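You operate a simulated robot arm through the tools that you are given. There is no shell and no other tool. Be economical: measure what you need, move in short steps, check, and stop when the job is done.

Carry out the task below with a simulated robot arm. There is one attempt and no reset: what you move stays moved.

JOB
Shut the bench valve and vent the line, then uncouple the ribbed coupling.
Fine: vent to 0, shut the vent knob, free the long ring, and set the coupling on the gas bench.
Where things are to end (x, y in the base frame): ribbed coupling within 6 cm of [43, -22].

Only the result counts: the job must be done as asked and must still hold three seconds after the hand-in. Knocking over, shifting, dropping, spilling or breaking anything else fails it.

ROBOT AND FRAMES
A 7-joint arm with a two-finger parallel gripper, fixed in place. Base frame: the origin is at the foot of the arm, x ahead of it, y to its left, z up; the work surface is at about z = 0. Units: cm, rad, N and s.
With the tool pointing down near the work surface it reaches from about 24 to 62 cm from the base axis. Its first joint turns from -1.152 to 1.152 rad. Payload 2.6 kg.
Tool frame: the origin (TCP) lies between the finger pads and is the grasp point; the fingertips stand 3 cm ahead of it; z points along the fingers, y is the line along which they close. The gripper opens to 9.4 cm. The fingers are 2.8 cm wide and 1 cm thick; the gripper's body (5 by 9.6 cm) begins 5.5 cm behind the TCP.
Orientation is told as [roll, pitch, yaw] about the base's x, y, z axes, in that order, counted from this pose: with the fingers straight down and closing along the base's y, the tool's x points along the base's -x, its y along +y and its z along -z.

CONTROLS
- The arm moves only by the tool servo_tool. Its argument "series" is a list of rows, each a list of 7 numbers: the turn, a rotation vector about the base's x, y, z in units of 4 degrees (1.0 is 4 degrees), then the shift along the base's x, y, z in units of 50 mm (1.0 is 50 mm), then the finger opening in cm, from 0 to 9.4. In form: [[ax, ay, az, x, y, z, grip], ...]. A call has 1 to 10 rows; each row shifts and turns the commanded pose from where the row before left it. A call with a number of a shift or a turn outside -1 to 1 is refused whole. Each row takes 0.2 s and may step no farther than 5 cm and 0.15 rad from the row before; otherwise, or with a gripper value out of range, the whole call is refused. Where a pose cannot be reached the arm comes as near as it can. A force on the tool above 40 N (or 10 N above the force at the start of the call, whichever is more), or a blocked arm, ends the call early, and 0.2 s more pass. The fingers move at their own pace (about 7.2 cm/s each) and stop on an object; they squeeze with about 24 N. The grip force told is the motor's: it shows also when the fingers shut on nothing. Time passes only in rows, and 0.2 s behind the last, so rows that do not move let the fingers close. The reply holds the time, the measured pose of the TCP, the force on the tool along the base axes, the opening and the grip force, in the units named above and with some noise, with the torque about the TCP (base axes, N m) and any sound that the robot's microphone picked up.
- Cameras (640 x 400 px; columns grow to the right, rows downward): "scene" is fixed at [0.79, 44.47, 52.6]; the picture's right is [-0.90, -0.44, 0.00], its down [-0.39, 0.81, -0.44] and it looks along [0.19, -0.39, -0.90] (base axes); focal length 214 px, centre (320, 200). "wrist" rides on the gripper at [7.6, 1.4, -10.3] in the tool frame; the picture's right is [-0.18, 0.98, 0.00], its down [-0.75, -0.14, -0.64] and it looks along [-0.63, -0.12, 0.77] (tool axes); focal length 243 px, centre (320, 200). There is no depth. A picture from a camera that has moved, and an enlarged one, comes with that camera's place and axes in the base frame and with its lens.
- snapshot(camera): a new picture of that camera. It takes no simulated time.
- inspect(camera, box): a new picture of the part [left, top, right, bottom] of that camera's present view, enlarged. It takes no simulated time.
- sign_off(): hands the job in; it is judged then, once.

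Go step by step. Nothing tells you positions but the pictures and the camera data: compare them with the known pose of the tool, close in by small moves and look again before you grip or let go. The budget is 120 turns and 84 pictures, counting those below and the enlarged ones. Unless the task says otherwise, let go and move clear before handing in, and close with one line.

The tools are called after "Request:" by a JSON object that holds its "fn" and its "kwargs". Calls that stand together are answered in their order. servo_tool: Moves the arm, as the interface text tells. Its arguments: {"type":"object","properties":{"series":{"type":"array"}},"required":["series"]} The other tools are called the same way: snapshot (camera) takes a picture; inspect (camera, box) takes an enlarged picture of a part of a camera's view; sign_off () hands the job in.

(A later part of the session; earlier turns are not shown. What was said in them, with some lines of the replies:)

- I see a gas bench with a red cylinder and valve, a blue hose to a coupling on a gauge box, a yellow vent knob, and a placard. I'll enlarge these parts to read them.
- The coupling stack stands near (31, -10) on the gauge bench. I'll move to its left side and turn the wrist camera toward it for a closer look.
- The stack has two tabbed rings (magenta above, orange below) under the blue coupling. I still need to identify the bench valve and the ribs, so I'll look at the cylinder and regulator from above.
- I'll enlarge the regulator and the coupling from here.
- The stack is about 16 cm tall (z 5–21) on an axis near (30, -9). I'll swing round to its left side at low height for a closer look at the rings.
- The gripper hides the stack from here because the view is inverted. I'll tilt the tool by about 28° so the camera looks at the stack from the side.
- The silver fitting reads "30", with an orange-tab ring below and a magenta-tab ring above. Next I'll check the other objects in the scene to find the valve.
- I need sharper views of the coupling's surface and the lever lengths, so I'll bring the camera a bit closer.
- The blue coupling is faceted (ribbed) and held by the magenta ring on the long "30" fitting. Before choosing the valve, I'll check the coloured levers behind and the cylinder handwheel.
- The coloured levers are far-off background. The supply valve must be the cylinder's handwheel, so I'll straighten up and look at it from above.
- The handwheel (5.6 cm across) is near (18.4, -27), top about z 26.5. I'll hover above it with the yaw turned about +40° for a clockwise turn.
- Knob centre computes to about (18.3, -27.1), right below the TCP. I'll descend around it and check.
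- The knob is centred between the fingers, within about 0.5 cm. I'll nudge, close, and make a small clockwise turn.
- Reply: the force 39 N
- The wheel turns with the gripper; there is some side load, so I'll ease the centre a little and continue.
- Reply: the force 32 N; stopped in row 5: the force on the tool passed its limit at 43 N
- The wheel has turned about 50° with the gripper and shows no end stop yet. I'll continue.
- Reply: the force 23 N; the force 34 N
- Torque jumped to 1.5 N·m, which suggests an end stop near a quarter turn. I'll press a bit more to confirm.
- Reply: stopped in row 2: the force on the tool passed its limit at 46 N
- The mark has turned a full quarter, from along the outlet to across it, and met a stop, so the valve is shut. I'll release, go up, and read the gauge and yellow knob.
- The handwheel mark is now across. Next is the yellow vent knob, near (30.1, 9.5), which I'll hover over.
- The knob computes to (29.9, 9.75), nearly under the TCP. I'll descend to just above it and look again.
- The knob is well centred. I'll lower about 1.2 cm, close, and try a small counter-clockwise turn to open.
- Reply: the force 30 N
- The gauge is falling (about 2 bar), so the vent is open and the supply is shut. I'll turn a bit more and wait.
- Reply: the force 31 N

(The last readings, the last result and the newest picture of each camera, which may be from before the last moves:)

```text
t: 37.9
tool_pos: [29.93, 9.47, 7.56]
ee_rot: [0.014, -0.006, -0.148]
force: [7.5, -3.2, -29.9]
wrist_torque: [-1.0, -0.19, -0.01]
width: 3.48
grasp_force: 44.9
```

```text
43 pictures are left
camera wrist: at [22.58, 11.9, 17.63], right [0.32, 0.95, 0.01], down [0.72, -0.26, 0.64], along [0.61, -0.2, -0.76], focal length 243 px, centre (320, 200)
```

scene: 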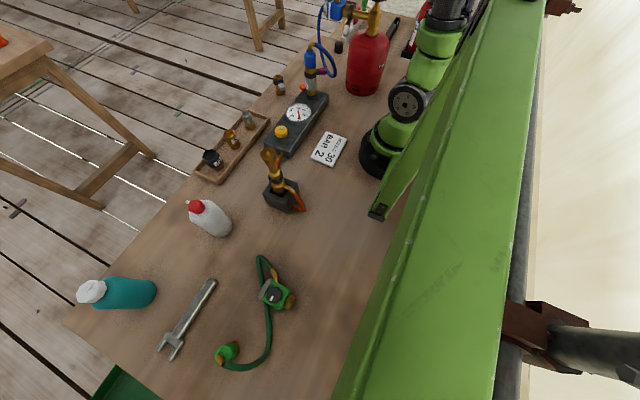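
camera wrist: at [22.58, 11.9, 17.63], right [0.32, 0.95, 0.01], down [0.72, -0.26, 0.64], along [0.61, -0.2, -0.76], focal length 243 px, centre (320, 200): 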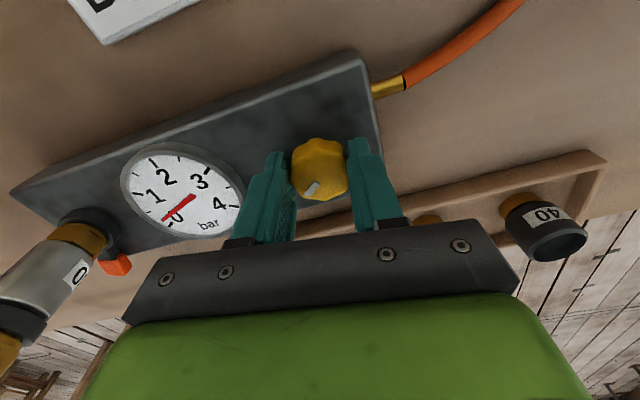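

Near 0 now. I'll wait a little more and re-read the gauge.

Request:
{"fn": "servo_tool", "kwargs": {"series": [[0, 0, 0, 0, 0, 0, 2], [0, 0, 0, 0, 0, 0, 2], [0, 0, 0, 0, 0, 0, 2], [0, 0, 0, 0, 0, 0, 2], [0, 0, 0, 0, 0, 0, 2], [0, 0, 0, 0, 0, 0, 2], [0, 0, 0, 0, 0, 0, 2], [0, 0, 0, 0, 0, 0, 2], [0, 0, 0, 0, 0, 0, 2], [0, 0, 0, 0, 0, 0, 2]]}}

Request:
{"fn": "inspect", "kwargs": {"camera": "wrist", "box": [100, 120, 260, 250]}}

```text
t: 40.1
tool_pos: [29.79, 9.46, 7.41]
ee_rot: [0.015, -0.006, -0.147]
force: [8.0, 2.0, -24.0]
wrist_torque: [-0.82, -0.11, -0.01]
width: 3.48
grasp_force: 45.4
```

```text
3.08 times, centred on (180, 185) of wrist
camera zoom: at [22.58, 11.9, 17.64], right [0.33, 0.95, 0.01], down [0.72, -0.26, 0.64], along [0.61, -0.2, -0.77], focal length 746 px, centre (751, 246)
```

zoom: 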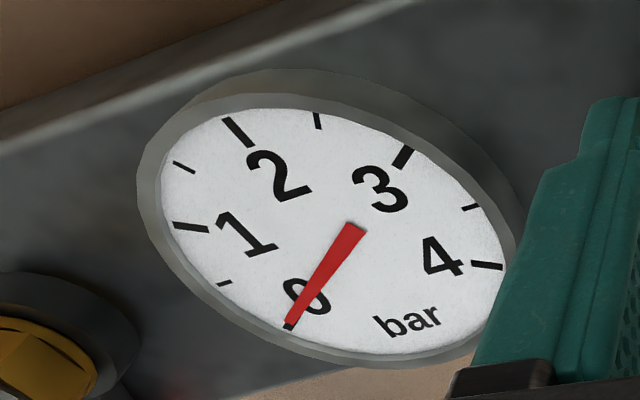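

The gauge reads 0. I'll turn the vent knob back clockwise to its stop.

Request:
{"fn": "servo_tool", "kwargs": {"series": [[0, 0, -1, 0, 0, 0, 2], [0, 0, -1, 0, 0, 0, 2], [0, 0, -1, 0, 0, 0, 2], [0, 0, -1, 0, 0, 0, 2], [0, 0, -1, 0, 0, 0, 2]]}}

Request:
{"fn": "servo_tool", "kwargs": {"series": [[0, 0, -1, 0, 0, 0, 2], [0, 0, -1, 0, 0, 0, 2], [0, 0, -1, 0, 0, 0, 2], [0, 0, -1, 0, 0, 0, 2]]}}

Request:
{"fn": "inspect", "kwargs": {"camera": "wrist", "box": [160, 100, 400, 250]}}

```text
t: 41.3
tool_pos: [29.88, 9.54, 7.62]
ee_rot: [0.013, -0.005, -0.495]
force: [5.8, 8.8, -20.2]
wrist_torque: [-0.83, 0.09, 0.03]
width: 3.48
grasp_force: 45.1
```

```text
t: 42.3
tool_pos: [29.9, 9.52, 7.59]
ee_rot: [0.013, -0.005, -0.772]
force: [6.1, 12.7, -17.3]
wrist_torque: [-0.22, 0.59, 0.33]
width: 3.49
grasp_force: 45.2
```

```text
2.67 times, centred on (280, 175) of wrist
camera zoom: at [25.41, 15.86, 17.65], right [0.82, 0.57, 0.02], down [0.43, -0.63, 0.64], along [0.38, -0.52, -0.77], focal length 647 px, centre (427, 267)
```

zoom: 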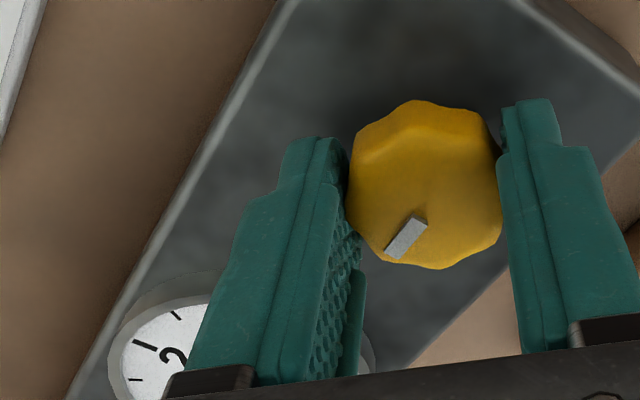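

Torque is rising at the stop; one more push to be sure, then release and go up.

Request:
{"fn": "servo_tool", "kwargs": {"series": [[0, 0, -1, 0, 0, 0, 2], [0, 0, 0, 0, 0, 0, 2]]}}

Request:
{"fn": "servo_tool", "kwargs": {"series": [[0, 0, 0, 0, 0, 0, 5.8], [0, 0, 0, 0, 0, 0, 5.8], [0, 0, 0, 0, 0, 0.4, 5.8], [0, 0, 0, 0, 0, 0.6, 5.8], [0, 0, 0, 0, 0, 0.8, 5.8]]}}

Request:
{"fn": "inspect", "kwargs": {"camera": "wrist", "box": [200, 40, 400, 180]}}

```text
t: 42.9
tool_pos: [29.91, 9.61, 7.56]
ee_rot: [0.015, -0.006, -0.843]
force: [1.1, 11.2, -7.8]
wrist_torque: [-0.92, -0.05, 0.99]
width: 3.5
grasp_force: 45.6
```

```text
t: 44.1
tool_pos: [29.89, 9.39, 16.62]
ee_rot: [0.015, -0.005, -0.843]
force: [0.2, 0.1, -0.2]
wrist_torque: [-0.01, -0.01, 0.0]
width: 5.81
grasp_force: 0.0
```

```text
2.86 times, centred on (300, 110) of wrist
camera zoom: at [25.87, 16.08, 26.75], right [0.86, 0.51, 0.02], down [0.39, -0.66, 0.64], along [0.34, -0.55, -0.77], focal length 693 px, centre (377, 457)
```

zoom: 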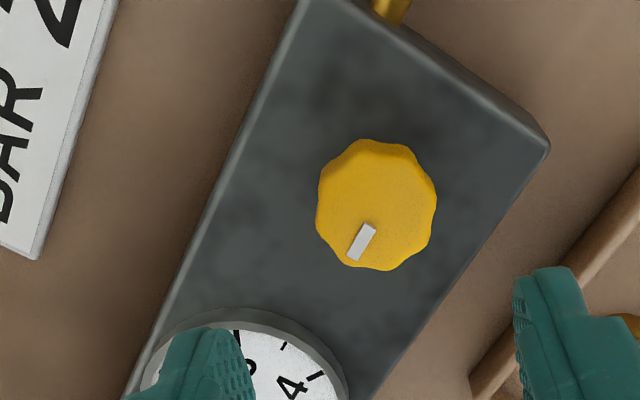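

The vent knob is shut with the gauge at 0. Next is the magenta ring: I plan to come in horizontally from the +y side and grip its tab top and bottom. First I'll level the yaw and tilt the tool forward at a safe height.

Request:
{"fn": "servo_tool", "kwargs": {"series": [[0, 0, 1, -0.06, -0.2, 0.35, 5.6], [0, 0, 1, -0.06, -0.2, 0.35, 5.6], [0, 0, 1, -0.06, -0.2, 0.35, 5.6], [0, 0, 1, -0.06, -0.2, 0.35, 5.6], [0, 0, 1, -0.06, -0.2, 0.35, 5.6], [0, 0, 1, -0.06, -0.2, 0.35, 5.6], [0, 0, 1, -0.06, -0.2, 0.35, 5.6], [0, 0, 1, -0.06, -0.2, 0.35, 5.6], [0, 0, 1, -0.06, -0.2, 0, 5.6], [0, 0, 1, -0.06, -0.2, 0, 5.6]]}}

Request:
{"fn": "servo_tool", "kwargs": {"series": [[-0.2, 0, 1, -0.06, 0, 0, 5.6], [-1, 0, 1, 0, 0, 0, 5.6], [-1, 0, 0, 0, 0, 0, 5.6], [-1, 0, 0, 0, 0, 0, 5.6], [-1, 0, 0, 0, 0, 0, 5.6], [-1, 0, 0, 0, 0, 0, 5.6], [-1, 0, 0, 0, 0, 0, 5.6], [-1, 0, 0, 0, 0, 0, 5.6], [-1, 0, 0, 0, 0, 0, 5.6], [-1, 0, 0, 0, 0, 0, 5.6]]}}

Request:
{"fn": "servo_tool", "kwargs": {"series": [[-1, 0, 0, 0, 0, 0, 5.6], [-1, 0, 0, 0, 0, 0, 5.6], [-1, 0, 0, 0, 0, 0, 5.6], [-1, 0, 0, 0, 0, 0, 5.6], [-1, 0, 0, 0, 0, 0, 5.6], [-1, 0, 0, 0, 0, 0, 5.6], [-1, 0, 0, 0, 0, 0, 5.6], [-1, 0, 0, 0, 0, 0, 5.6], [-1, 0, 0, 0, 0, 0, 5.6]]}}

Request:
{"fn": "snapshot", "kwargs": {"camera": "scene"}}

Request:
{"fn": "snapshot", "kwargs": {"camera": "wrist"}}

```text
t: 46.3
tool_pos: [26.88, -0.47, 30.63]
ee_rot: [0.014, -0.004, -0.144]
force: [-0.4, 0.4, 0.0]
wrist_torque: [-0.02, -0.02, 0.01]
width: 5.6
grasp_force: 0.0
```

```text
t: 48.5
tool_pos: [26.63, -0.48, 30.65]
ee_rot: [-0.629, -0.01, 0.0]
force: [-0.8, -0.1, 0.3]
wrist_torque: [0.0, -0.01, 0.02]
width: 5.6
grasp_force: 0.0
```

```text
t: 50.5
tool_pos: [26.59, -0.44, 30.59]
ee_rot: [-1.258, -0.01, 0.007]
force: [-0.3, -0.2, -0.1]
wrist_torque: [0.01, -0.01, 0.0]
width: 5.61
grasp_force: 0.0
```

```text
39 pictures are left
```

scene: 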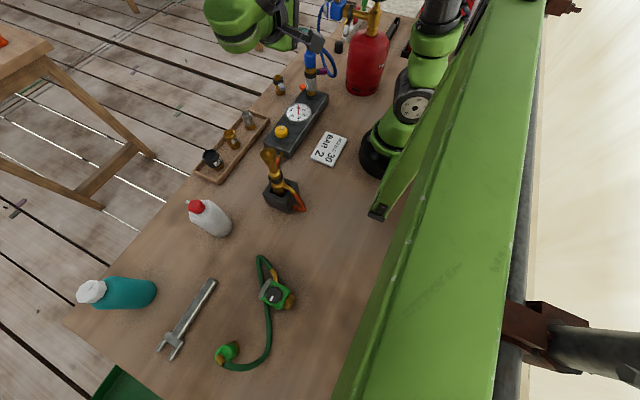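

```text
38 pictures are left
camera wrist: at [18.99, 9.68, 32.15], right [0.19, 0.3, -0.93], down [0.75, 0.57, 0.34], along [0.64, -0.76, -0.12], focal length 243 px, centre (320, 200)
```

wrist: 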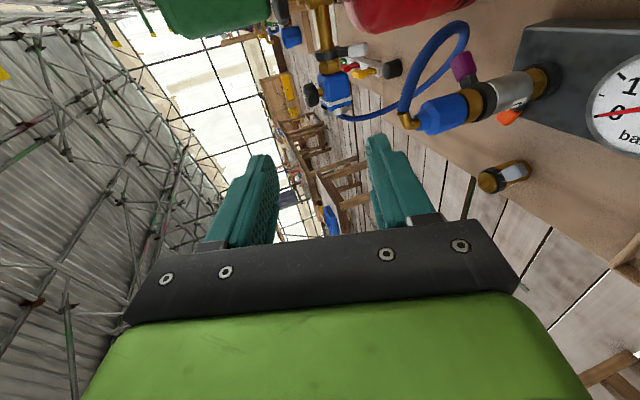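

The tilt works and the tab reads near (27.4, -12.1, 11.5). I'll add a bit more tilt and descend beside the stack with the fingertips still short of it.

Request:
{"fn": "servo_tool", "kwargs": {"series": [[-1, 0, 0, 0, -0.2, -0.3, 4.6], [-1, 0, 0, 0, -0.2, -0.5, 4.6], [-1, 0, 0, 0, -0.2, -0.6, 4.6], [0, 0, 0, 0, -0.1, -0.6, 4.6], [0, 0, 0, 0, 0, -0.6, 4.6], [0, 0, 0, 0, 0, -0.6, 4.6], [0, 0, 0, 0, 0, -0.5, 4.6]]}}

Request:
{"fn": "snapshot", "kwargs": {"camera": "wrist"}}

Request:
{"fn": "inspect", "kwargs": {"camera": "scene", "box": [200, 0, 360, 100]}}

```text
t: 52.1
tool_pos: [26.57, -4.11, 11.89]
ee_rot: [-1.466, -0.006, 0.008]
force: [0.2, 0.1, -0.1]
wrist_torque: [-0.03, 0.04, -0.01]
width: 4.6
grasp_force: 0.0
```

```text
37 pictures are left
camera wrist: at [19.0, 6.28, 11.41], right [0.19, 0.1, -0.98], down [0.75, 0.63, 0.21], along [0.64, -0.77, 0.04], focal length 243 px, centre (320, 200)
```

wrist: 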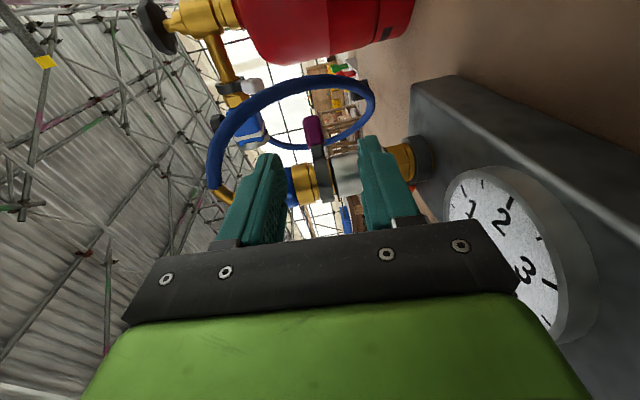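

```text
4.00 times, centred on (280, 50) of scene
camera zoom: at [0.78, 44.47, 52.6], right [-0.9, -0.44, 0.0], down [-0.39, 0.81, -0.44], along [0.19, -0.39, -0.9], focal length 858 px, centre (480, 800)
```

zoom: 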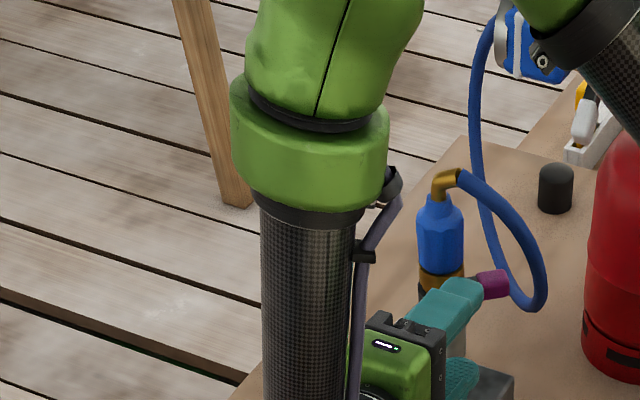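

The tab sits centred between the fingers in height at z ≈ 11.6. I'll advance about 5 cm in -y and look.

Request:
{"fn": "servo_tool", "kwargs": {"series": [[0, 0, 0, 0, -0.3, -0.05, 4.6], [0, 0, 0, 0, -0.3, 0, 4.6], [0, 0, 0, 0, -0.3, 0, 4.6], [0, 0, 0, 0, -0.2, 0, 4.6]]}}

Request:
{"fn": "snapshot", "kwargs": {"camera": "wrist"}}

```text
t: 53.1
tool_pos: [26.65, -9.52, 11.86]
ee_rot: [-1.465, -0.008, 0.008]
force: [0.0, 0.5, 0.6]
wrist_torque: [0.01, -0.03, -0.03]
width: 4.61
grasp_force: 0.1
```

```text
35 pictures are left
camera wrist: at [19.02, 0.78, 11.26], right [0.19, 0.1, -0.98], down [0.75, 0.63, 0.21], along [0.64, -0.77, 0.04], focal length 243 px, centre (320, 200)
```

wrist: 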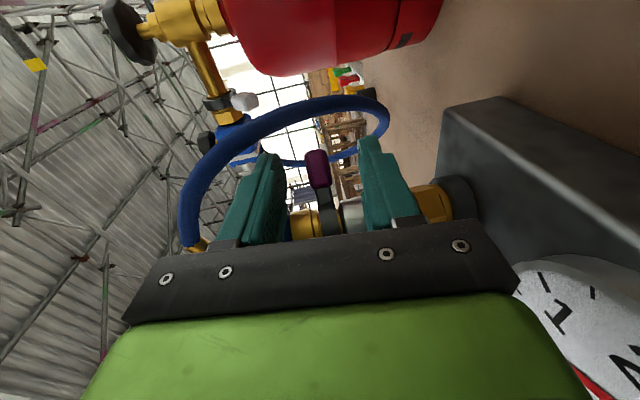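

The tab is between the fingers. I'll go 1.5 cm further and close on it.

Request:
{"fn": "servo_tool", "kwargs": {"series": [[0, 0, 0, 0, -0.15, 0, 4.6], [0, 0, 0, 0, -0.15, 0, 4.6], [0, 0, 0, 0, 0, 0, 3], [0, 0, 0, 0, 0, 0, 1], [0, 0, 0, 0, 0, 0, 1], [0, 0, 0, 0, 0, 0, 1]]}}

Request:
{"fn": "snapshot", "kwargs": {"camera": "wrist"}}

```text
t: 54.5
tool_pos: [26.54, -10.98, 11.59]
ee_rot: [-1.464, -0.002, 0.01]
force: [2.4, -6.8, -25.8]
wrist_torque: [-0.34, 0.35, -0.23]
width: 1.58
grasp_force: 23.6
```

```text
34 pictures are left
camera wrist: at [19.0, -0.7, 11.22], right [0.19, 0.11, -0.98], down [0.75, 0.63, 0.21], along [0.64, -0.77, 0.04], focal length 243 px, centre (320, 200)
```

wrist: 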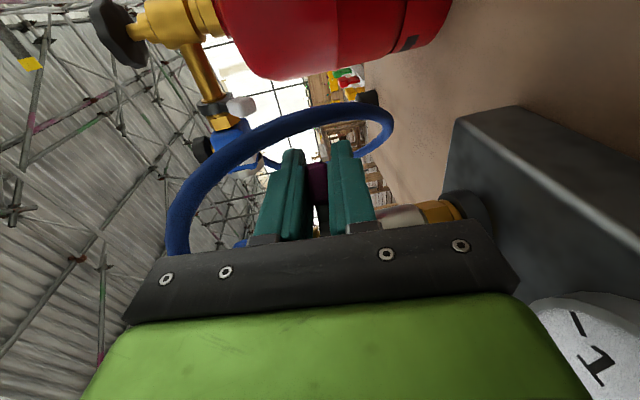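

The tab is gripped (1.6 cm thick). I'll relieve the vertical load and try a small clockwise pull.

Request:
{"fn": "servo_tool", "kwargs": {"series": [[0, 0, 0, 0, 0, -0.05, 1], [0, 0, 0, -0.04, 0.05, 0, 1], [0, 0, 0, -0.04, 0.05, 0, 1], [0, 0, 0, -0.04, 0.05, 0, 1]]}}

Request:
{"fn": "inspect", "kwargs": {"camera": "wrist", "box": [240, 110, 400, 240]}}

```text
t: 55.5
tool_pos: [26.01, -10.31, 11.75]
ee_rot: [-1.469, -0.014, 0.007]
force: [10.4, -9.5, 37.0]
wrist_torque: [-0.57, -0.15, -0.46]
width: 1.55
grasp_force: 24.1
```

```text
3.08 times, centred on (320, 175) of wrist
camera zoom: at [18.45, 0.02, 11.06], right [0.2, 0.1, -0.98], down [0.75, 0.63, 0.21], along [0.63, -0.77, 0.05], focal length 746 px, centre (320, 277)
```

zoom: 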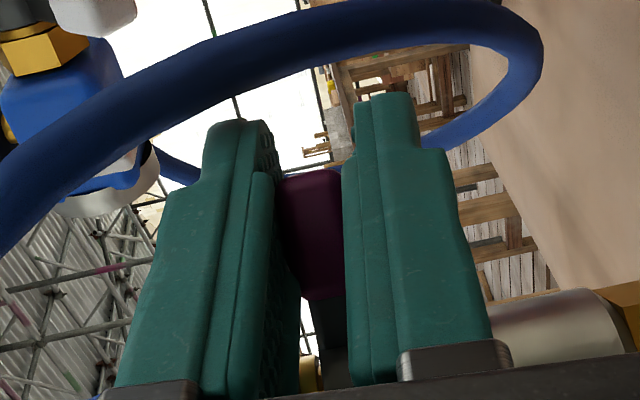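

There's vertical overcompensation; I'll correct it, pull a bit further, and check from the scene camera whether the tab follows.

Request:
{"fn": "servo_tool", "kwargs": {"series": [[0, 0, 0, 0, 0, 0.03, 1], [0, 0, 0, -0.03, 0.06, 0, 1], [0, 0, 0, -0.03, 0.06, 0, 1], [0, 0, 0, -0.03, 0.06, 0, 1]]}}

Request:
{"fn": "inspect", "kwargs": {"camera": "scene", "box": [240, 20, 400, 120]}}

Request:
{"fn": "inspect", "kwargs": {"camera": "wrist", "box": [240, 110, 400, 240]}}

```text
t: 56.5
tool_pos: [25.51, -9.29, 11.74]
ee_rot: [-1.465, -0.007, 0.008]
force: [-1.1, -3.4, 12.0]
wrist_torque: [-0.32, -0.01, -0.14]
width: 1.71
grasp_force: 6.1
```

```text
4.00 times, centred on (320, 70) of scene
camera zoom: at [0.78, 44.48, 52.6], right [-0.9, -0.44, 0.0], down [-0.39, 0.81, -0.44], along [0.19, -0.39, -0.9], focal length 858 px, centre (320, 720)
```

zoom: 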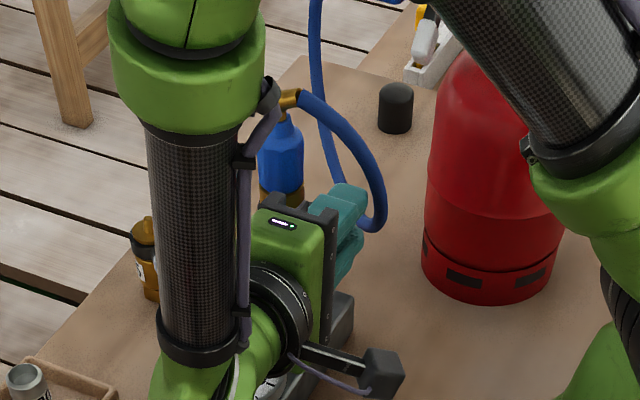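

```text
3.08 times, centred on (320, 175) of wrist
camera zoom: at [17.9, 0.97, 11.17], right [0.19, 0.1, -0.98], down [0.75, 0.63, 0.21], along [0.64, -0.77, 0.04], focal length 746 px, centre (320, 277)
```

zoom: 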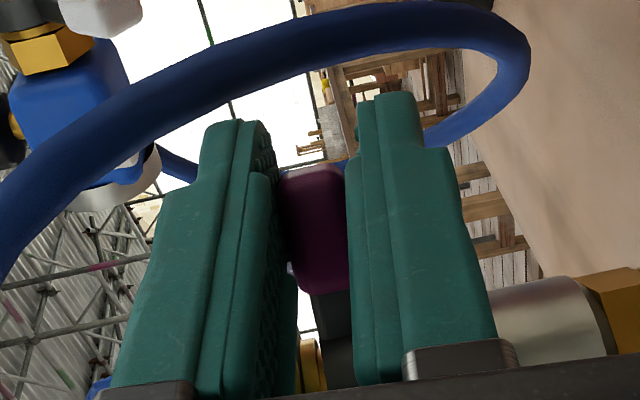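

The tab follows the fingers: it has rotated about 30° clockwise with little resistance. I'll keep following the arc.

Request:
{"fn": "servo_tool", "kwargs": {"series": [[0, 0, 0, 0, 0.07, 0, 1], [0, 0, 0, 0, 0.07, 0, 1], [0, 0, 0, 0, 0.07, 0, 1], [0, 0, 0, 0, 0.07, 0, 1]]}}

Request:
{"fn": "inspect", "kwargs": {"camera": "wrist", "box": [240, 110, 400, 240]}}

```text
t: 57.5
tool_pos: [25.47, -7.91, 11.81]
ee_rot: [-1.466, -0.006, 0.008]
force: [-0.9, -2.7, 11.6]
wrist_torque: [-0.35, 0.03, -0.15]
width: 1.68
grasp_force: 5.7
```

```text
3.08 times, centred on (320, 175) of wrist
camera zoom: at [17.92, 2.37, 11.16], right [0.19, 0.1, -0.98], down [0.75, 0.63, 0.21], along [0.64, -0.77, 0.04], focal length 746 px, centre (320, 277)
```

zoom: 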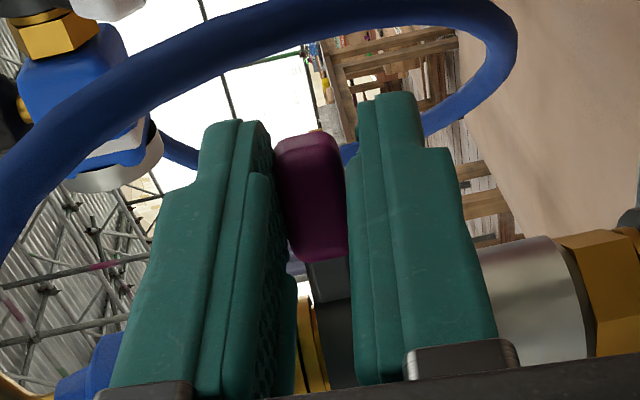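

The fingers slipped on the tab on this last pull (about 190° now, 30° turned); the grip had weakened. I'll re-grip deeper and pull again.

Request:
{"fn": "servo_tool", "kwargs": {"series": [[0, 0, 0, 0, 0, 0, 4], [0, 0, 0, 0, 0, 0, 4], [0, 0, 0, 0.1, -0.17, 0.02, 4], [0, 0, 0, 0.04, -0.17, 0, 4], [0, 0, 0, 0, 0, 0, 0], [0, 0, 0, 0, 0, 0, 0], [0, 0, 0, 0, 0, 0, 0]]}}

Request:
{"fn": "inspect", "kwargs": {"camera": "wrist", "box": [240, 110, 400, 240]}}

```text
t: 59.1
tool_pos: [26.34, -9.6, 11.71]
ee_rot: [-1.463, -0.002, 0.01]
force: [1.1, -4.8, -25.1]
wrist_torque: [-0.12, 0.4, -0.15]
width: 1.55
grasp_force: 23.8
```

```text
3.08 times, centred on (320, 175) of wrist
camera zoom: at [18.66, 0.67, 11.25], right [0.19, 0.11, -0.98], down [0.75, 0.63, 0.21], along [0.64, -0.77, 0.04], focal length 746 px, centre (320, 277)
```

zoom: 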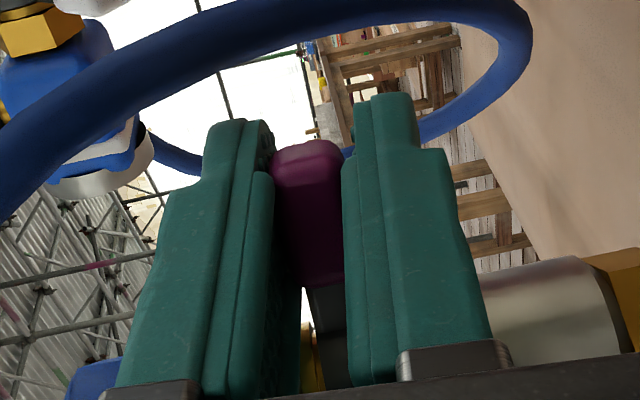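

Request:
{"fn": "servo_tool", "kwargs": {"series": [[0, 0, 0, 0, 0, -0.02, 0], [0, 0, 0, 0, 0.06, 0, 0], [0, 0, 0, 0, 0.06, 0, 0], [0, 0, 0, 0, 0.06, 0, 0]]}}

Request:
{"fn": "inspect", "kwargs": {"camera": "wrist", "box": [240, 110, 400, 240]}}

```text
t: 60.1
tool_pos: [26.17, -8.83, 11.87]
ee_rot: [-1.47, -0.011, 0.005]
force: [-3.9, -3.6, 7.1]
wrist_torque: [-0.54, 0.44, -0.15]
width: 1.31
grasp_force: 23.8
```

```text
3.08 times, centred on (320, 175) of wrist
camera zoom: at [18.63, 1.54, 11.23], right [0.19, 0.1, -0.98], down [0.75, 0.63, 0.21], along [0.63, -0.77, 0.05], focal length 746 px, centre (320, 277)
```

zoom: 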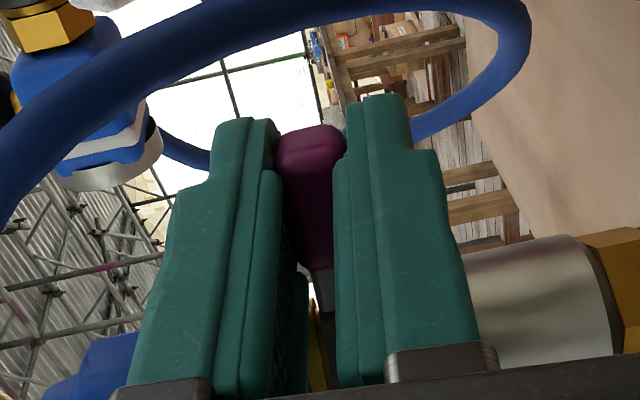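

The tab slipped partly again because only the fingertips held it. I'll re-grip with the pads centred on the tab and pull along +y in larger measure.

Request:
{"fn": "servo_tool", "kwargs": {"series": [[0, 0, 0, 0, 0, 0, 4], [0, 0, 0, 0, 0, 0, 4], [0, 0, 0, 0.04, -0.15, -0.02, 4], [0, 0, 0, 0.03, -0.2, 0, 4], [0, 0, 0, 0, 0, 0, 0], [0, 0, 0, 0, 0, 0, 0], [0, 0, 0, 0, 0, 0, 0]]}}

Request:
{"fn": "servo_tool", "kwargs": {"series": [[0, 0, 0, -0.01, 0.05, 0, 0], [0, 0, 0, 0, 0.05, 0, 0], [0, 0, 0, 0, 0.05, 0, 0]]}}

Request:
{"fn": "snapshot", "kwargs": {"camera": "wrist"}}

```text
t: 61.7
tool_pos: [26.65, -10.53, 11.67]
ee_rot: [-1.466, -0.005, 0.009]
force: [1.1, 2.8, 9.9]
wrist_torque: [-0.32, 0.28, 0.11]
width: 1.68
grasp_force: 23.8
```

```text
t: 62.5
tool_pos: [26.39, -9.74, 11.62]
ee_rot: [-1.468, -0.007, 0.006]
force: [-2.1, -13.3, 8.2]
wrist_torque: [-0.25, 0.22, -0.47]
width: 1.65
grasp_force: 24.1
```

```text
27 pictures are left
camera wrist: at [18.88, 0.5, 11.12], right [0.19, 0.1, -0.98], down [0.75, 0.63, 0.21], along [0.63, -0.77, 0.04], focal length 243 px, centre (320, 200)
```

wrist: 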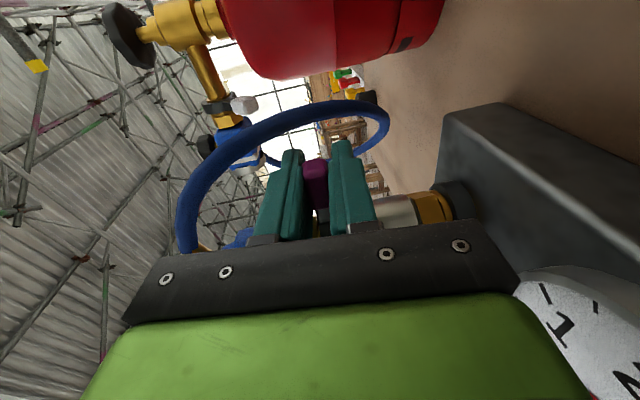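

The tab is now at about 190° and holds firm against a 13 N pull, so it seems to have reached a stop after 30–35°. I'll release, back off along +y, go up and view it from above.

Request:
{"fn": "servo_tool", "kwargs": {"series": [[0, 0, 0, 0, 0, 0, 4.6], [0, 0, 0, 0, 0, 0, 4.6], [0, 0, 0, 0, 0.4, 0, 4.6], [0, 0, 0, 0, 0.5, 0, 4.6], [0, 0, 0, 0, 0.5, 0.2, 4.6], [1, 0, 0, 0, 0.1, 0.8, 4.6], [1, 0, 0, 0, 0, 0.9, 4.6], [1, 0, 0, 0, 0, 0.9, 4.6], [1, 0, 0, 0, 0, 0.9, 4.6], [1, 0, 0, 0, 0, 0.9, 4.6]]}}

Request:
{"fn": "servo_tool", "kwargs": {"series": [[1, 0, 0, 0, 0, 0, 6], [1, 0, 0, 0, 0, 0, 6], [1, 0, 0, 0, 0, 0, 6], [1, 0, 0, 0, 0, 0, 6], [1, 0, 0, 0, 0, 0, 6], [1, 0, 0, 0, 0, 0, 6], [1, 0, 0, 0, 0, 0, 6], [1, 0, 0, 0, 0, 0, 6], [1, 0, 0, 0, 0, 0, 6], [1, 0, 0, 0, 0, 0, 6]]}}

Request:
{"fn": "servo_tool", "kwargs": {"series": [[1, 0, 0, 0, -0.2, 0, 6], [1, 0, 0, 0, -0.2, 0, 6], [1, 0, 0, 0.2, -0.2, 0, 6], [1, 0, 0, 0.2, -0.2, 0, 6], [1, 0, 0, 0.2, -0.2, 0, 6], [1, 0, 0, 0.1, -0.2, 0, 6]]}}

Request:
{"fn": "snapshot", "kwargs": {"camera": "wrist"}}

```text
t: 64.7
tool_pos: [26.52, -2.24, 34.84]
ee_rot: [-1.116, -0.011, 0.005]
force: [0.2, -0.1, -1.3]
wrist_torque: [0.0, 0.02, -0.01]
width: 4.6
grasp_force: 0.0
```

```text
t: 66.9
tool_pos: [26.52, -2.31, 34.66]
ee_rot: [-0.417, -0.01, -0.003]
force: [-0.9, 0.4, 0.7]
wrist_torque: [0.0, 0.0, -0.01]
width: 6.01
grasp_force: 0.0
```

```text
t: 68.3
tool_pos: [30.02, -8.28, 34.52]
ee_rot: [0.001, -0.009, -0.008]
force: [0.2, 0.2, 0.1]
wrist_torque: [0.0, 0.01, 0.04]
width: 5.98
grasp_force: 0.0
```

```text
26 pictures are left
camera wrist: at [22.42, -6.77, 44.65], right [0.19, 0.98, 0.0], down [0.75, -0.15, 0.65], along [0.64, -0.12, -0.76], focal length 243 px, centre (320, 200)
```

wrist: 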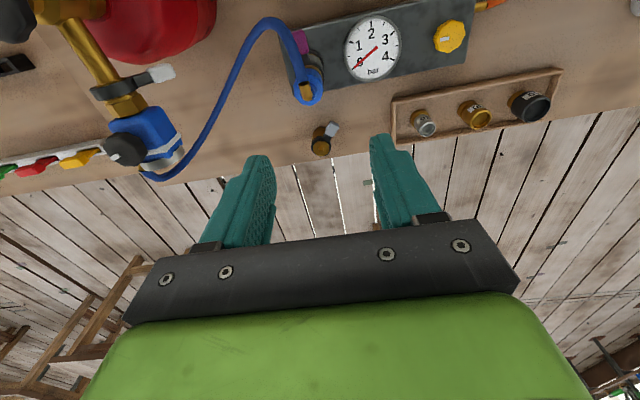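

Request:
{"fn": "inspect", "kwargs": {"camera": "wrist", "box": [260, 10, 380, 110]}}

Request:
{"fn": "inspect", "kwargs": {"camera": "scene", "box": [260, 30, 360, 110]}}

```text
4.00 times, centred on (320, 60) of wrist
camera zoom: at [22.42, -6.77, 44.65], right [0.19, 0.98, 0.0], down [0.75, -0.15, 0.65], along [0.64, -0.12, -0.76], focal length 970 px, centre (320, 760)
```

zoom: 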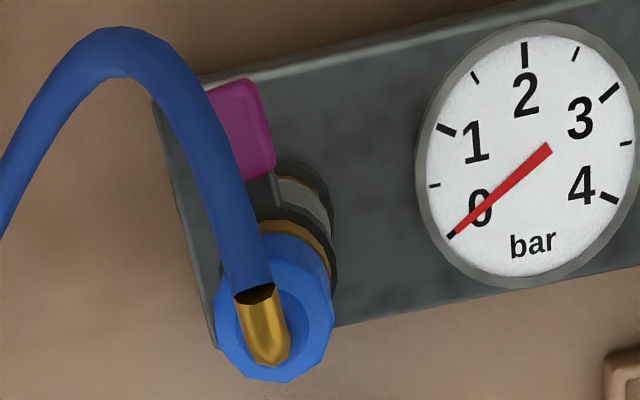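

```text
5.00 times, centred on (310, 70) of scene
camera zoom: at [0.78, 44.47, 52.6], right [-0.9, -0.44, 0.0], down [-0.39, 0.81, -0.44], along [0.19, -0.39, -0.9], focal length 1072 px, centre (370, 850)
```

zoom: 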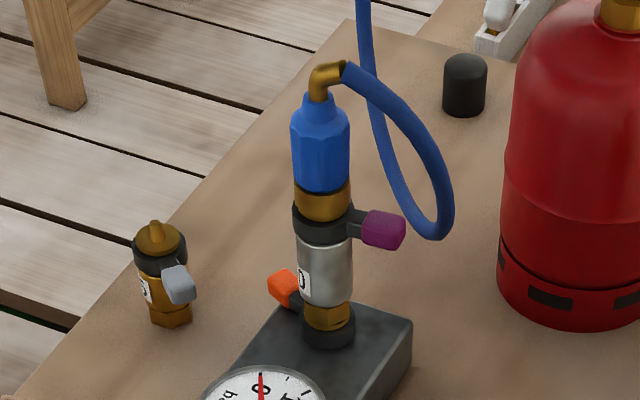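

The tab now points to -x, so it has turned about 40°. I'll descend over the blue coupling for a gentle lift test.

Request:
{"fn": "servo_tool", "kwargs": {"series": [[0, 0, 0, 0, -0.12, -0.6, 6], [0, 0, 0, 0, -0.11, -0.6, 6], [0, 0, 0, 0, 0, -0.6, 6], [0, 0, 0, 0, 0, -0.6, 6], [0, 0, 0, 0, 0, -0.4, 6]]}}

Request:
{"fn": "snapshot", "kwargs": {"camera": "wrist"}}

```text
t: 69.5
tool_pos: [30.04, -9.42, 20.56]
ee_rot: [0.0, -0.009, -0.007]
force: [-0.3, 0.1, 0.0]
wrist_torque: [-0.01, 0.02, 0.0]
width: 6.02
grasp_force: 0.1
```

```text
23 pictures are left
camera wrist: at [22.43, -7.88, 30.64], right [0.19, 0.98, 0.0], down [0.75, -0.15, 0.65], along [0.64, -0.12, -0.76], focal length 243 px, centre (320, 200)
```

wrist: 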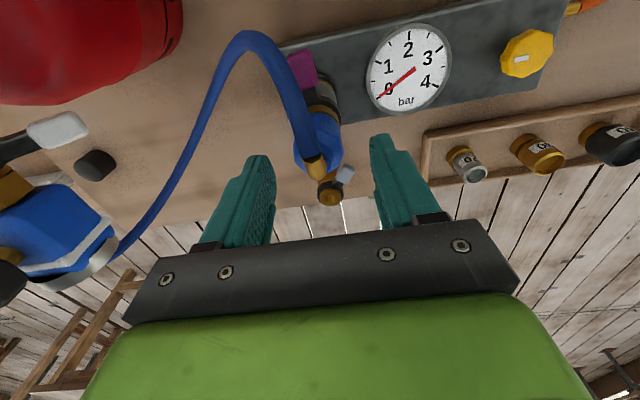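

The coupling is centred between the fingers. I'll lower to z ≈ 16.6, close on the blue body and lift by just a few mm.

Request:
{"fn": "servo_tool", "kwargs": {"series": [[0, 0, 0, 0, 0, -0.3, 6], [0, 0, 0, 0, 0, -0.3, 6], [0, 0, 0, 0, 0, -0.2, 6], [0, 0, 0, 0, 0, 0, 3], [0, 0, 0, 0, 0, 0, 3], [0, 0, 0, 0, 0, 0, 3]]}}

Request:
{"fn": "servo_tool", "kwargs": {"series": [[0, 0, 0, 0, 0, 0.03, 3], [0, 0, 0, 0, 0, 0.03, 3]]}}

Request:
{"fn": "inspect", "kwargs": {"camera": "scene", "box": [260, 30, 360, 110]}}

```text
t: 70.9
tool_pos: [30.0, -9.38, 16.61]
ee_rot: [0.001, -0.007, -0.008]
force: [0.4, -0.2, 0.4]
wrist_torque: [-0.01, -0.04, -0.03]
width: 3.11
grasp_force: 24.2
```

```text
t: 71.5
tool_pos: [29.99, -9.36, 16.89]
ee_rot: [-0.001, -0.009, -0.007]
force: [0.2, 0.9, -0.2]
wrist_torque: [0.01, 0.0, 0.03]
width: 3.07
grasp_force: 23.9
```

```text
5.00 times, centred on (310, 70) of scene
camera zoom: at [0.79, 44.47, 52.6], right [-0.9, -0.44, 0.0], down [-0.39, 0.81, -0.44], along [0.19, -0.39, -0.9], focal length 1072 px, centre (370, 850)
```

zoom: 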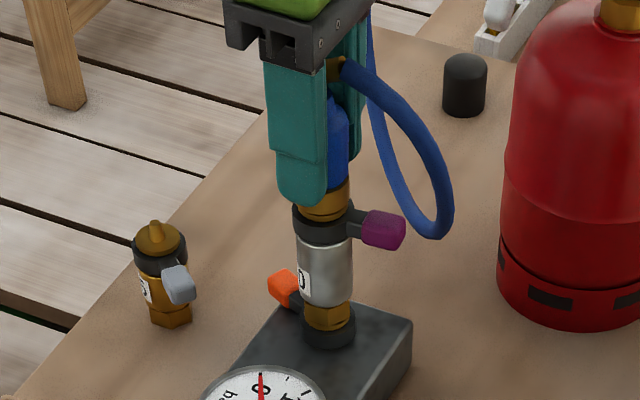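

It rose 3 mm with no resistance, so the coupling seems free. I'll lift further in small steps and check.

Request:
{"fn": "servo_tool", "kwargs": {"series": [[0, 0, 0, 0, 0, 0.1, 3], [0, 0, 0, 0, 0, 0.1, 3], [0, 0, 0, 0, 0, 0.15, 3], [0, 0, 0, 0, 0, 0.15, 3], [0, 0, 0, 0, 0, 0.2, 3]]}}

Request:
{"fn": "inspect", "kwargs": {"camera": "scene", "box": [260, 30, 360, 110]}}

```text
t: 72.7
tool_pos: [29.95, -9.37, 20.42]
ee_rot: [-0.001, -0.009, -0.008]
force: [-0.1, -0.9, 0.8]
wrist_torque: [0.01, 0.01, -0.02]
width: 3.09
grasp_force: 23.9
```

```text
5.00 times, centred on (310, 70) of scene
camera zoom: at [0.79, 44.47, 52.6], right [-0.9, -0.44, 0.0], down [-0.39, 0.81, -0.44], along [0.19, -0.39, -0.9], focal length 1072 px, centre (370, 850)
```

zoom: 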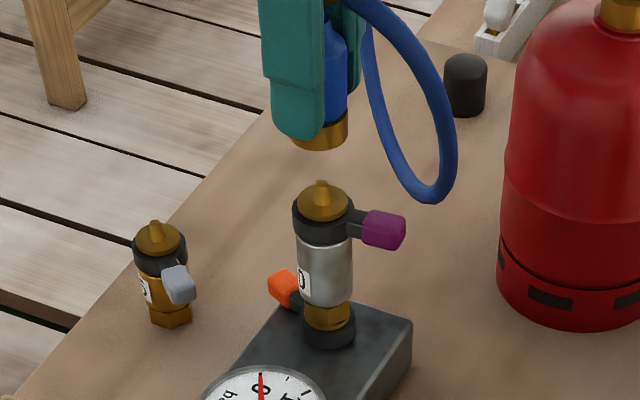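

The coupling is off the fitting. I'll raise it, shift it clear of the fitting with its hose, and carry it to about (43, -21).

Request:
{"fn": "servo_tool", "kwargs": {"series": [[0, 0, 0, 0, 0, 0.4, 3], [0, 0, 0, 0, 0, 0.4, 3], [0, 0, 0, 0.1, -0.3, 0.4, 3], [0, 0, 0, 0.2, -0.3, 0, 3], [0, 0, 0, 0.3, -0.3, 0, 3], [0, 0, 0, 0.4, -0.3, 0, 3], [0, 0, 0, 0.4, -0.3, 0, 3], [0, 0, 0, 0.4, -0.3, 0, 3], [0, 0, 0, 0.4, -0.3, 0, 3], [0, 0, 0, 0.4, -0.22, 0, 3]]}}

Request:
{"fn": "snapshot", "kwargs": {"camera": "scene"}}

Request:
{"fn": "snapshot", "kwargs": {"camera": "wrist"}}

```text
t: 74.9
tool_pos: [43.13, -21.13, 26.53]
ee_rot: [0.0, -0.012, -0.003]
force: [0.2, -0.3, -1.0]
wrist_torque: [0.01, 0.02, -0.03]
width: 3.11
grasp_force: 24.2
```

```text
20 pictures are left
```

scene: 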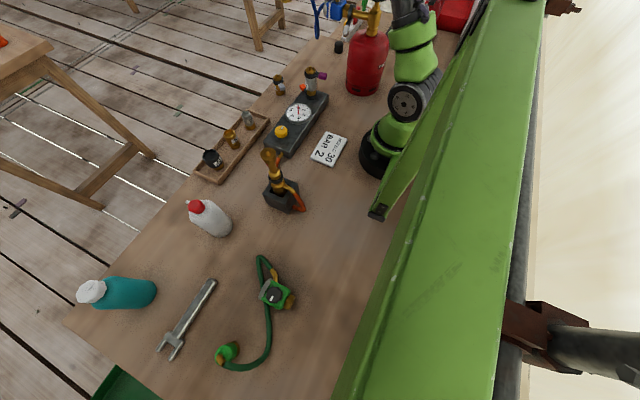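

```text
19 pictures are left
camera wrist: at [35.47, -19.56, 36.52], right [0.19, 0.98, 0.0], down [0.75, -0.15, 0.65], along [0.64, -0.12, -0.76], focal length 243 px, centre (320, 200)
```

wrist: 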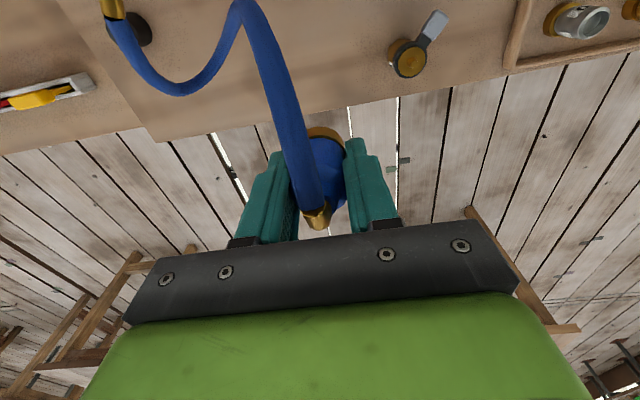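

The bench edge here is at x ≈ 48, so I'll place it slightly inward at about (41.8, -21), lowering with force checks.

Request:
{"fn": "servo_tool", "kwargs": {"series": [[0, 0, 0, -0.2, 0, -0.4, 3], [0, 0, 0, -0.05, 0, -0.6, 3], [0, 0, 0, 0, 0, -0.6, 3], [0, 0, 0, 0, 0, -0.6, 3], [0, 0, 0, 0, 0, -0.6, 3], [0, 0, 0, 0, 0, -0.5, 3], [0, 0, 0, 0, 0, -0.4, 3], [0, 0, 0, 0, 0, -0.3, 3]]}}

Request:
{"fn": "snapshot", "kwargs": {"camera": "wrist"}}

Request:
{"fn": "inspect", "kwargs": {"camera": "scene", "box": [260, 20, 380, 110]}}

```text
t: 76.7
tool_pos: [41.7, -21.01, 6.43]
ee_rot: [0.0, -0.008, -0.007]
force: [0.3, 0.0, -0.4]
wrist_torque: [-0.03, 0.02, 0.0]
width: 3.09
grasp_force: 24.2
```

```text
18 pictures are left
camera wrist: at [34.17, -19.53, 16.38], right [0.19, 0.98, 0.0], down [0.75, -0.15, 0.65], along [0.64, -0.12, -0.76], focal length 243 px, centre (320, 200)
```

wrist: 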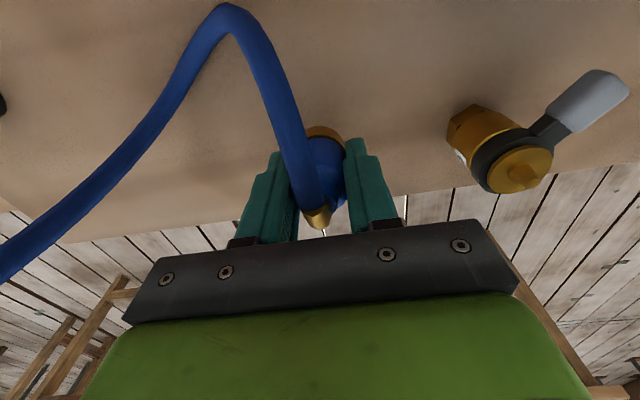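

```text
4.44 times, centred on (320, 65) of scene
camera zoom: at [0.79, 44.47, 52.6], right [-0.9, -0.44, 0.0], down [-0.39, 0.81, -0.44], along [0.19, -0.39, -0.9], focal length 953 px, centre (320, 800)
```

zoom: 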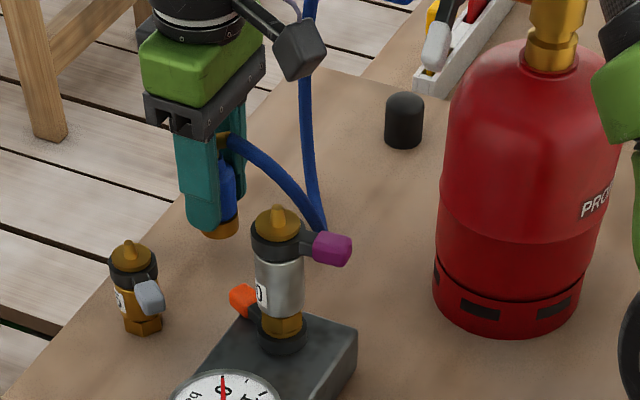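

It hangs just above the bench, clear of the other parts. I'll lower the last 2 cm in small steps.

Request:
{"fn": "servo_tool", "kwargs": {"series": [[0, 0, 0, 0, 0, -0.1, 3], [0, 0, 0, 0, 0, -0.1, 3], [0, 0, 0, 0, 0, -0.08, 3], [0, 0, 0, 0, 0, -0.05, 3]]}}

```text
t: 77.7
tool_pos: [41.8, -20.93, 4.8]
ee_rot: [0.001, -0.008, -0.008]
force: [-0.3, -0.2, -0.5]
wrist_torque: [-0.04, -0.01, 0.0]
width: 3.13
grasp_force: 24.0
```

Request:
{"fn": "servo_tool", "kwargs": {"series": [[0, 0, 0, 0, 0, -0.04, 3], [0, 0, 0, 0, 0, -0.04, 3], [0, 0, 0, 0, 0, 0, 3]]}}

Request:
{"fn": "inspect", "kwargs": {"camera": "scene", "box": [270, 40, 330, 90]}}

```text
t: 78.5
tool_pos: [41.8, -21.02, 4.41]
ee_rot: [0.0, -0.008, -0.007]
force: [0.2, 0.4, -0.3]
wrist_torque: [0.0, 0.02, 0.01]
width: 3.12
grasp_force: 23.9
```

```text
8.00 times, centred on (300, 65) of scene
camera zoom: at [0.79, 44.47, 52.6], right [-0.9, -0.44, 0.0], down [-0.39, 0.81, -0.44], along [0.19, -0.39, -0.9], focal length 1716 px, centre (480, 1280)
```

zoom: 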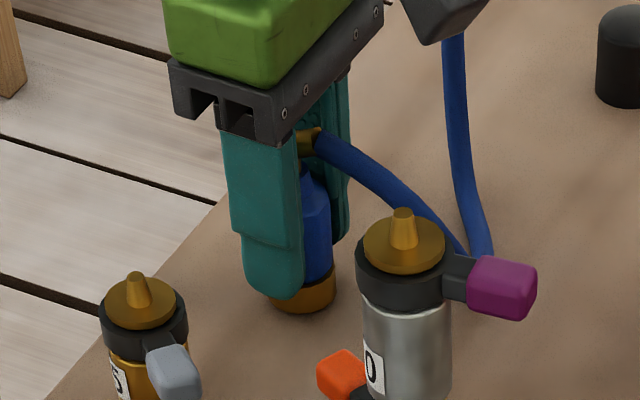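

Almost down, no contact yet. A few finer steps until contact shows.

Request:
{"fn": "servo_tool", "kwargs": {"series": [[0, 0, 0, 0, 0, -0.03, 3], [0, 0, 0, 0, 0, -0.02, 3], [0, 0, 0, 0, 0, 0, 3]]}}

Request:
{"fn": "servo_tool", "kwargs": {"series": [[0, 0, 0, 0, 0, -0.02, 3], [0, 0, 0, 0, 0, -0.02, 3], [0, 0, 0, 0, 0, 0, 3]]}}

```text
t: 79.3
tool_pos: [41.76, -21.05, 4.1]
ee_rot: [0.001, -0.011, -0.006]
force: [-1.7, 0.7, 8.4]
wrist_torque: [0.14, 0.08, 0.05]
width: 3.14
grasp_force: 24.2
```

```text
t: 80.1
tool_pos: [41.99, -20.99, 3.91]
ee_rot: [0.0, -0.014, -0.007]
force: [-1.4, 2.6, 17.1]
wrist_torque: [0.27, -0.07, 0.04]
width: 3.09
grasp_force: 23.9
```

Contact with the bench is made at 17 N. I'll ease off slightly, open gently, and look before rising.

Request:
{"fn": "servo_tool", "kwargs": {"series": [[0, 0, 0, 0, 0, 0.02, 3], [0, 0, 0, 0, 0, 0, 4], [0, 0, 0, 0, 0, 0, 5.5], [0, 0, 0, 0, 0, 0, 5.5], [0, 0, 0, 0, 0, 0, 5.5], [0, 0, 0, 0, 0, 0, 5.5]]}}

Request:
{"fn": "snapshot", "kwargs": {"camera": "wrist"}}

```text
t: 81.5
tool_pos: [41.76, -21.07, 4.06]
ee_rot: [0.0, -0.01, -0.007]
force: [0.4, 1.2, 0.7]
wrist_torque: [0.01, -0.01, 0.01]
width: 5.47
grasp_force: 0.0
```

```text
15 pictures are left
camera wrist: at [34.18, -19.51, 14.05], right [0.19, 0.98, 0.0], down [0.75, -0.15, 0.65], along [0.64, -0.12, -0.76], focal length 243 px, centre (320, 200)
```

wrist: 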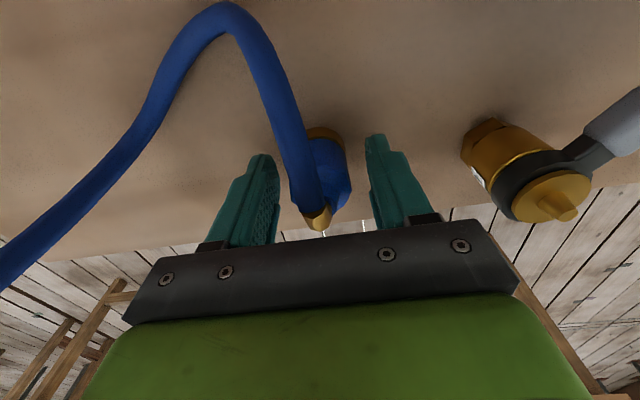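

It stands upright on its own. I'll rise straight up slowly and back off.

Request:
{"fn": "servo_tool", "kwargs": {"series": [[0, 0, 0, 0, 0, 0.15, 5.5], [0, 0, 0, 0, 0, 0.3, 5.5], [0, 0, 0, 0, 0, 0.5, 5.5], [0, 0, 0, 0, 0, 0.6, 5.5], [0, 0, 0, 0, 0, 0.8, 5.5], [0, 0, 0, 0, 0, 0.9, 5.5], [0, 0, 0, 0, 0, 0.9, 5.5], [0, 0, 0, -0.3, 0.4, 0.6, 5.5], [0, 0, 0, -0.5, 0.5, 0, 5.5], [0, 0, 0, -0.5, 0.5, 0, 5.5]]}}

Request:
{"fn": "snapshot", "kwargs": {"camera": "wrist"}}

Request:
{"fn": "inspect", "kwargs": {"camera": "scene", "box": [240, 20, 400, 140]}}

```text
t: 83.7
tool_pos: [35.24, -14.05, 27.76]
ee_rot: [0.0, -0.009, -0.007]
force: [0.3, 0.3, 0.3]
wrist_torque: [-0.01, 0.01, -0.02]
width: 5.52
grasp_force: 0.0
```

```text
14 pictures are left
camera wrist: at [27.62, -12.49, 37.81], right [0.19, 0.98, 0.0], down [0.75, -0.15, 0.65], along [0.64, -0.12, -0.76], focal length 243 px, centre (320, 200)
```

wrist: 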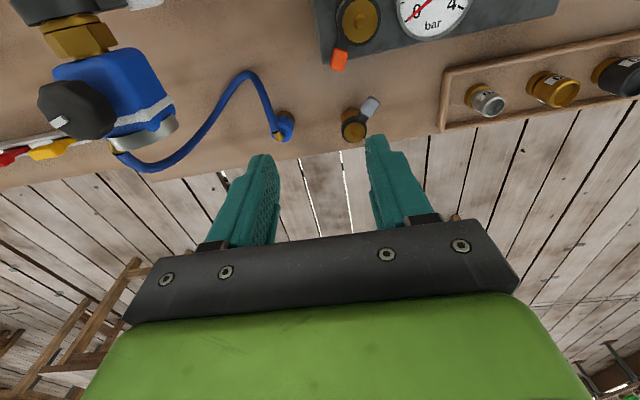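

```text
3.33 times, centred on (320, 80) of scene
camera zoom: at [0.79, 44.47, 52.6], right [-0.9, -0.44, 0.0], down [-0.39, 0.81, -0.44], along [0.19, -0.39, -0.9], focal length 715 px, centre (320, 600)
```

zoom: 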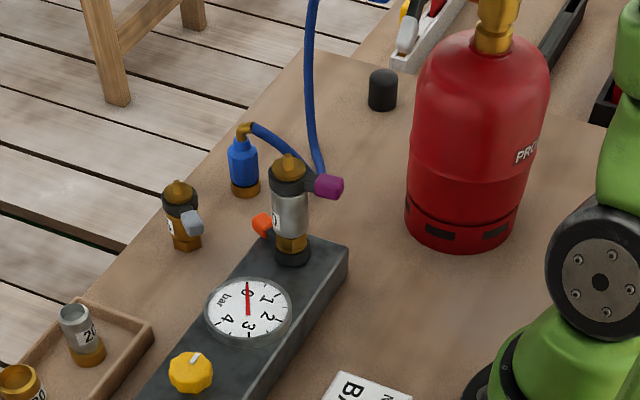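

The coupling stands upright near (42, -21), the gauge reads 0, both valves are shut and the gripper is clear. I'm handing the job in.

Request:
{"fn": "sign_off", "kwargs": {}}

```text
The job is handed in.
```

The supply valve on the red cylinder is shut, the line is vented to 0, the yellow vent knob is shut again, the magenta ring is freed, and the blue ribbed coupling stands on the gas bench near (42, -21).
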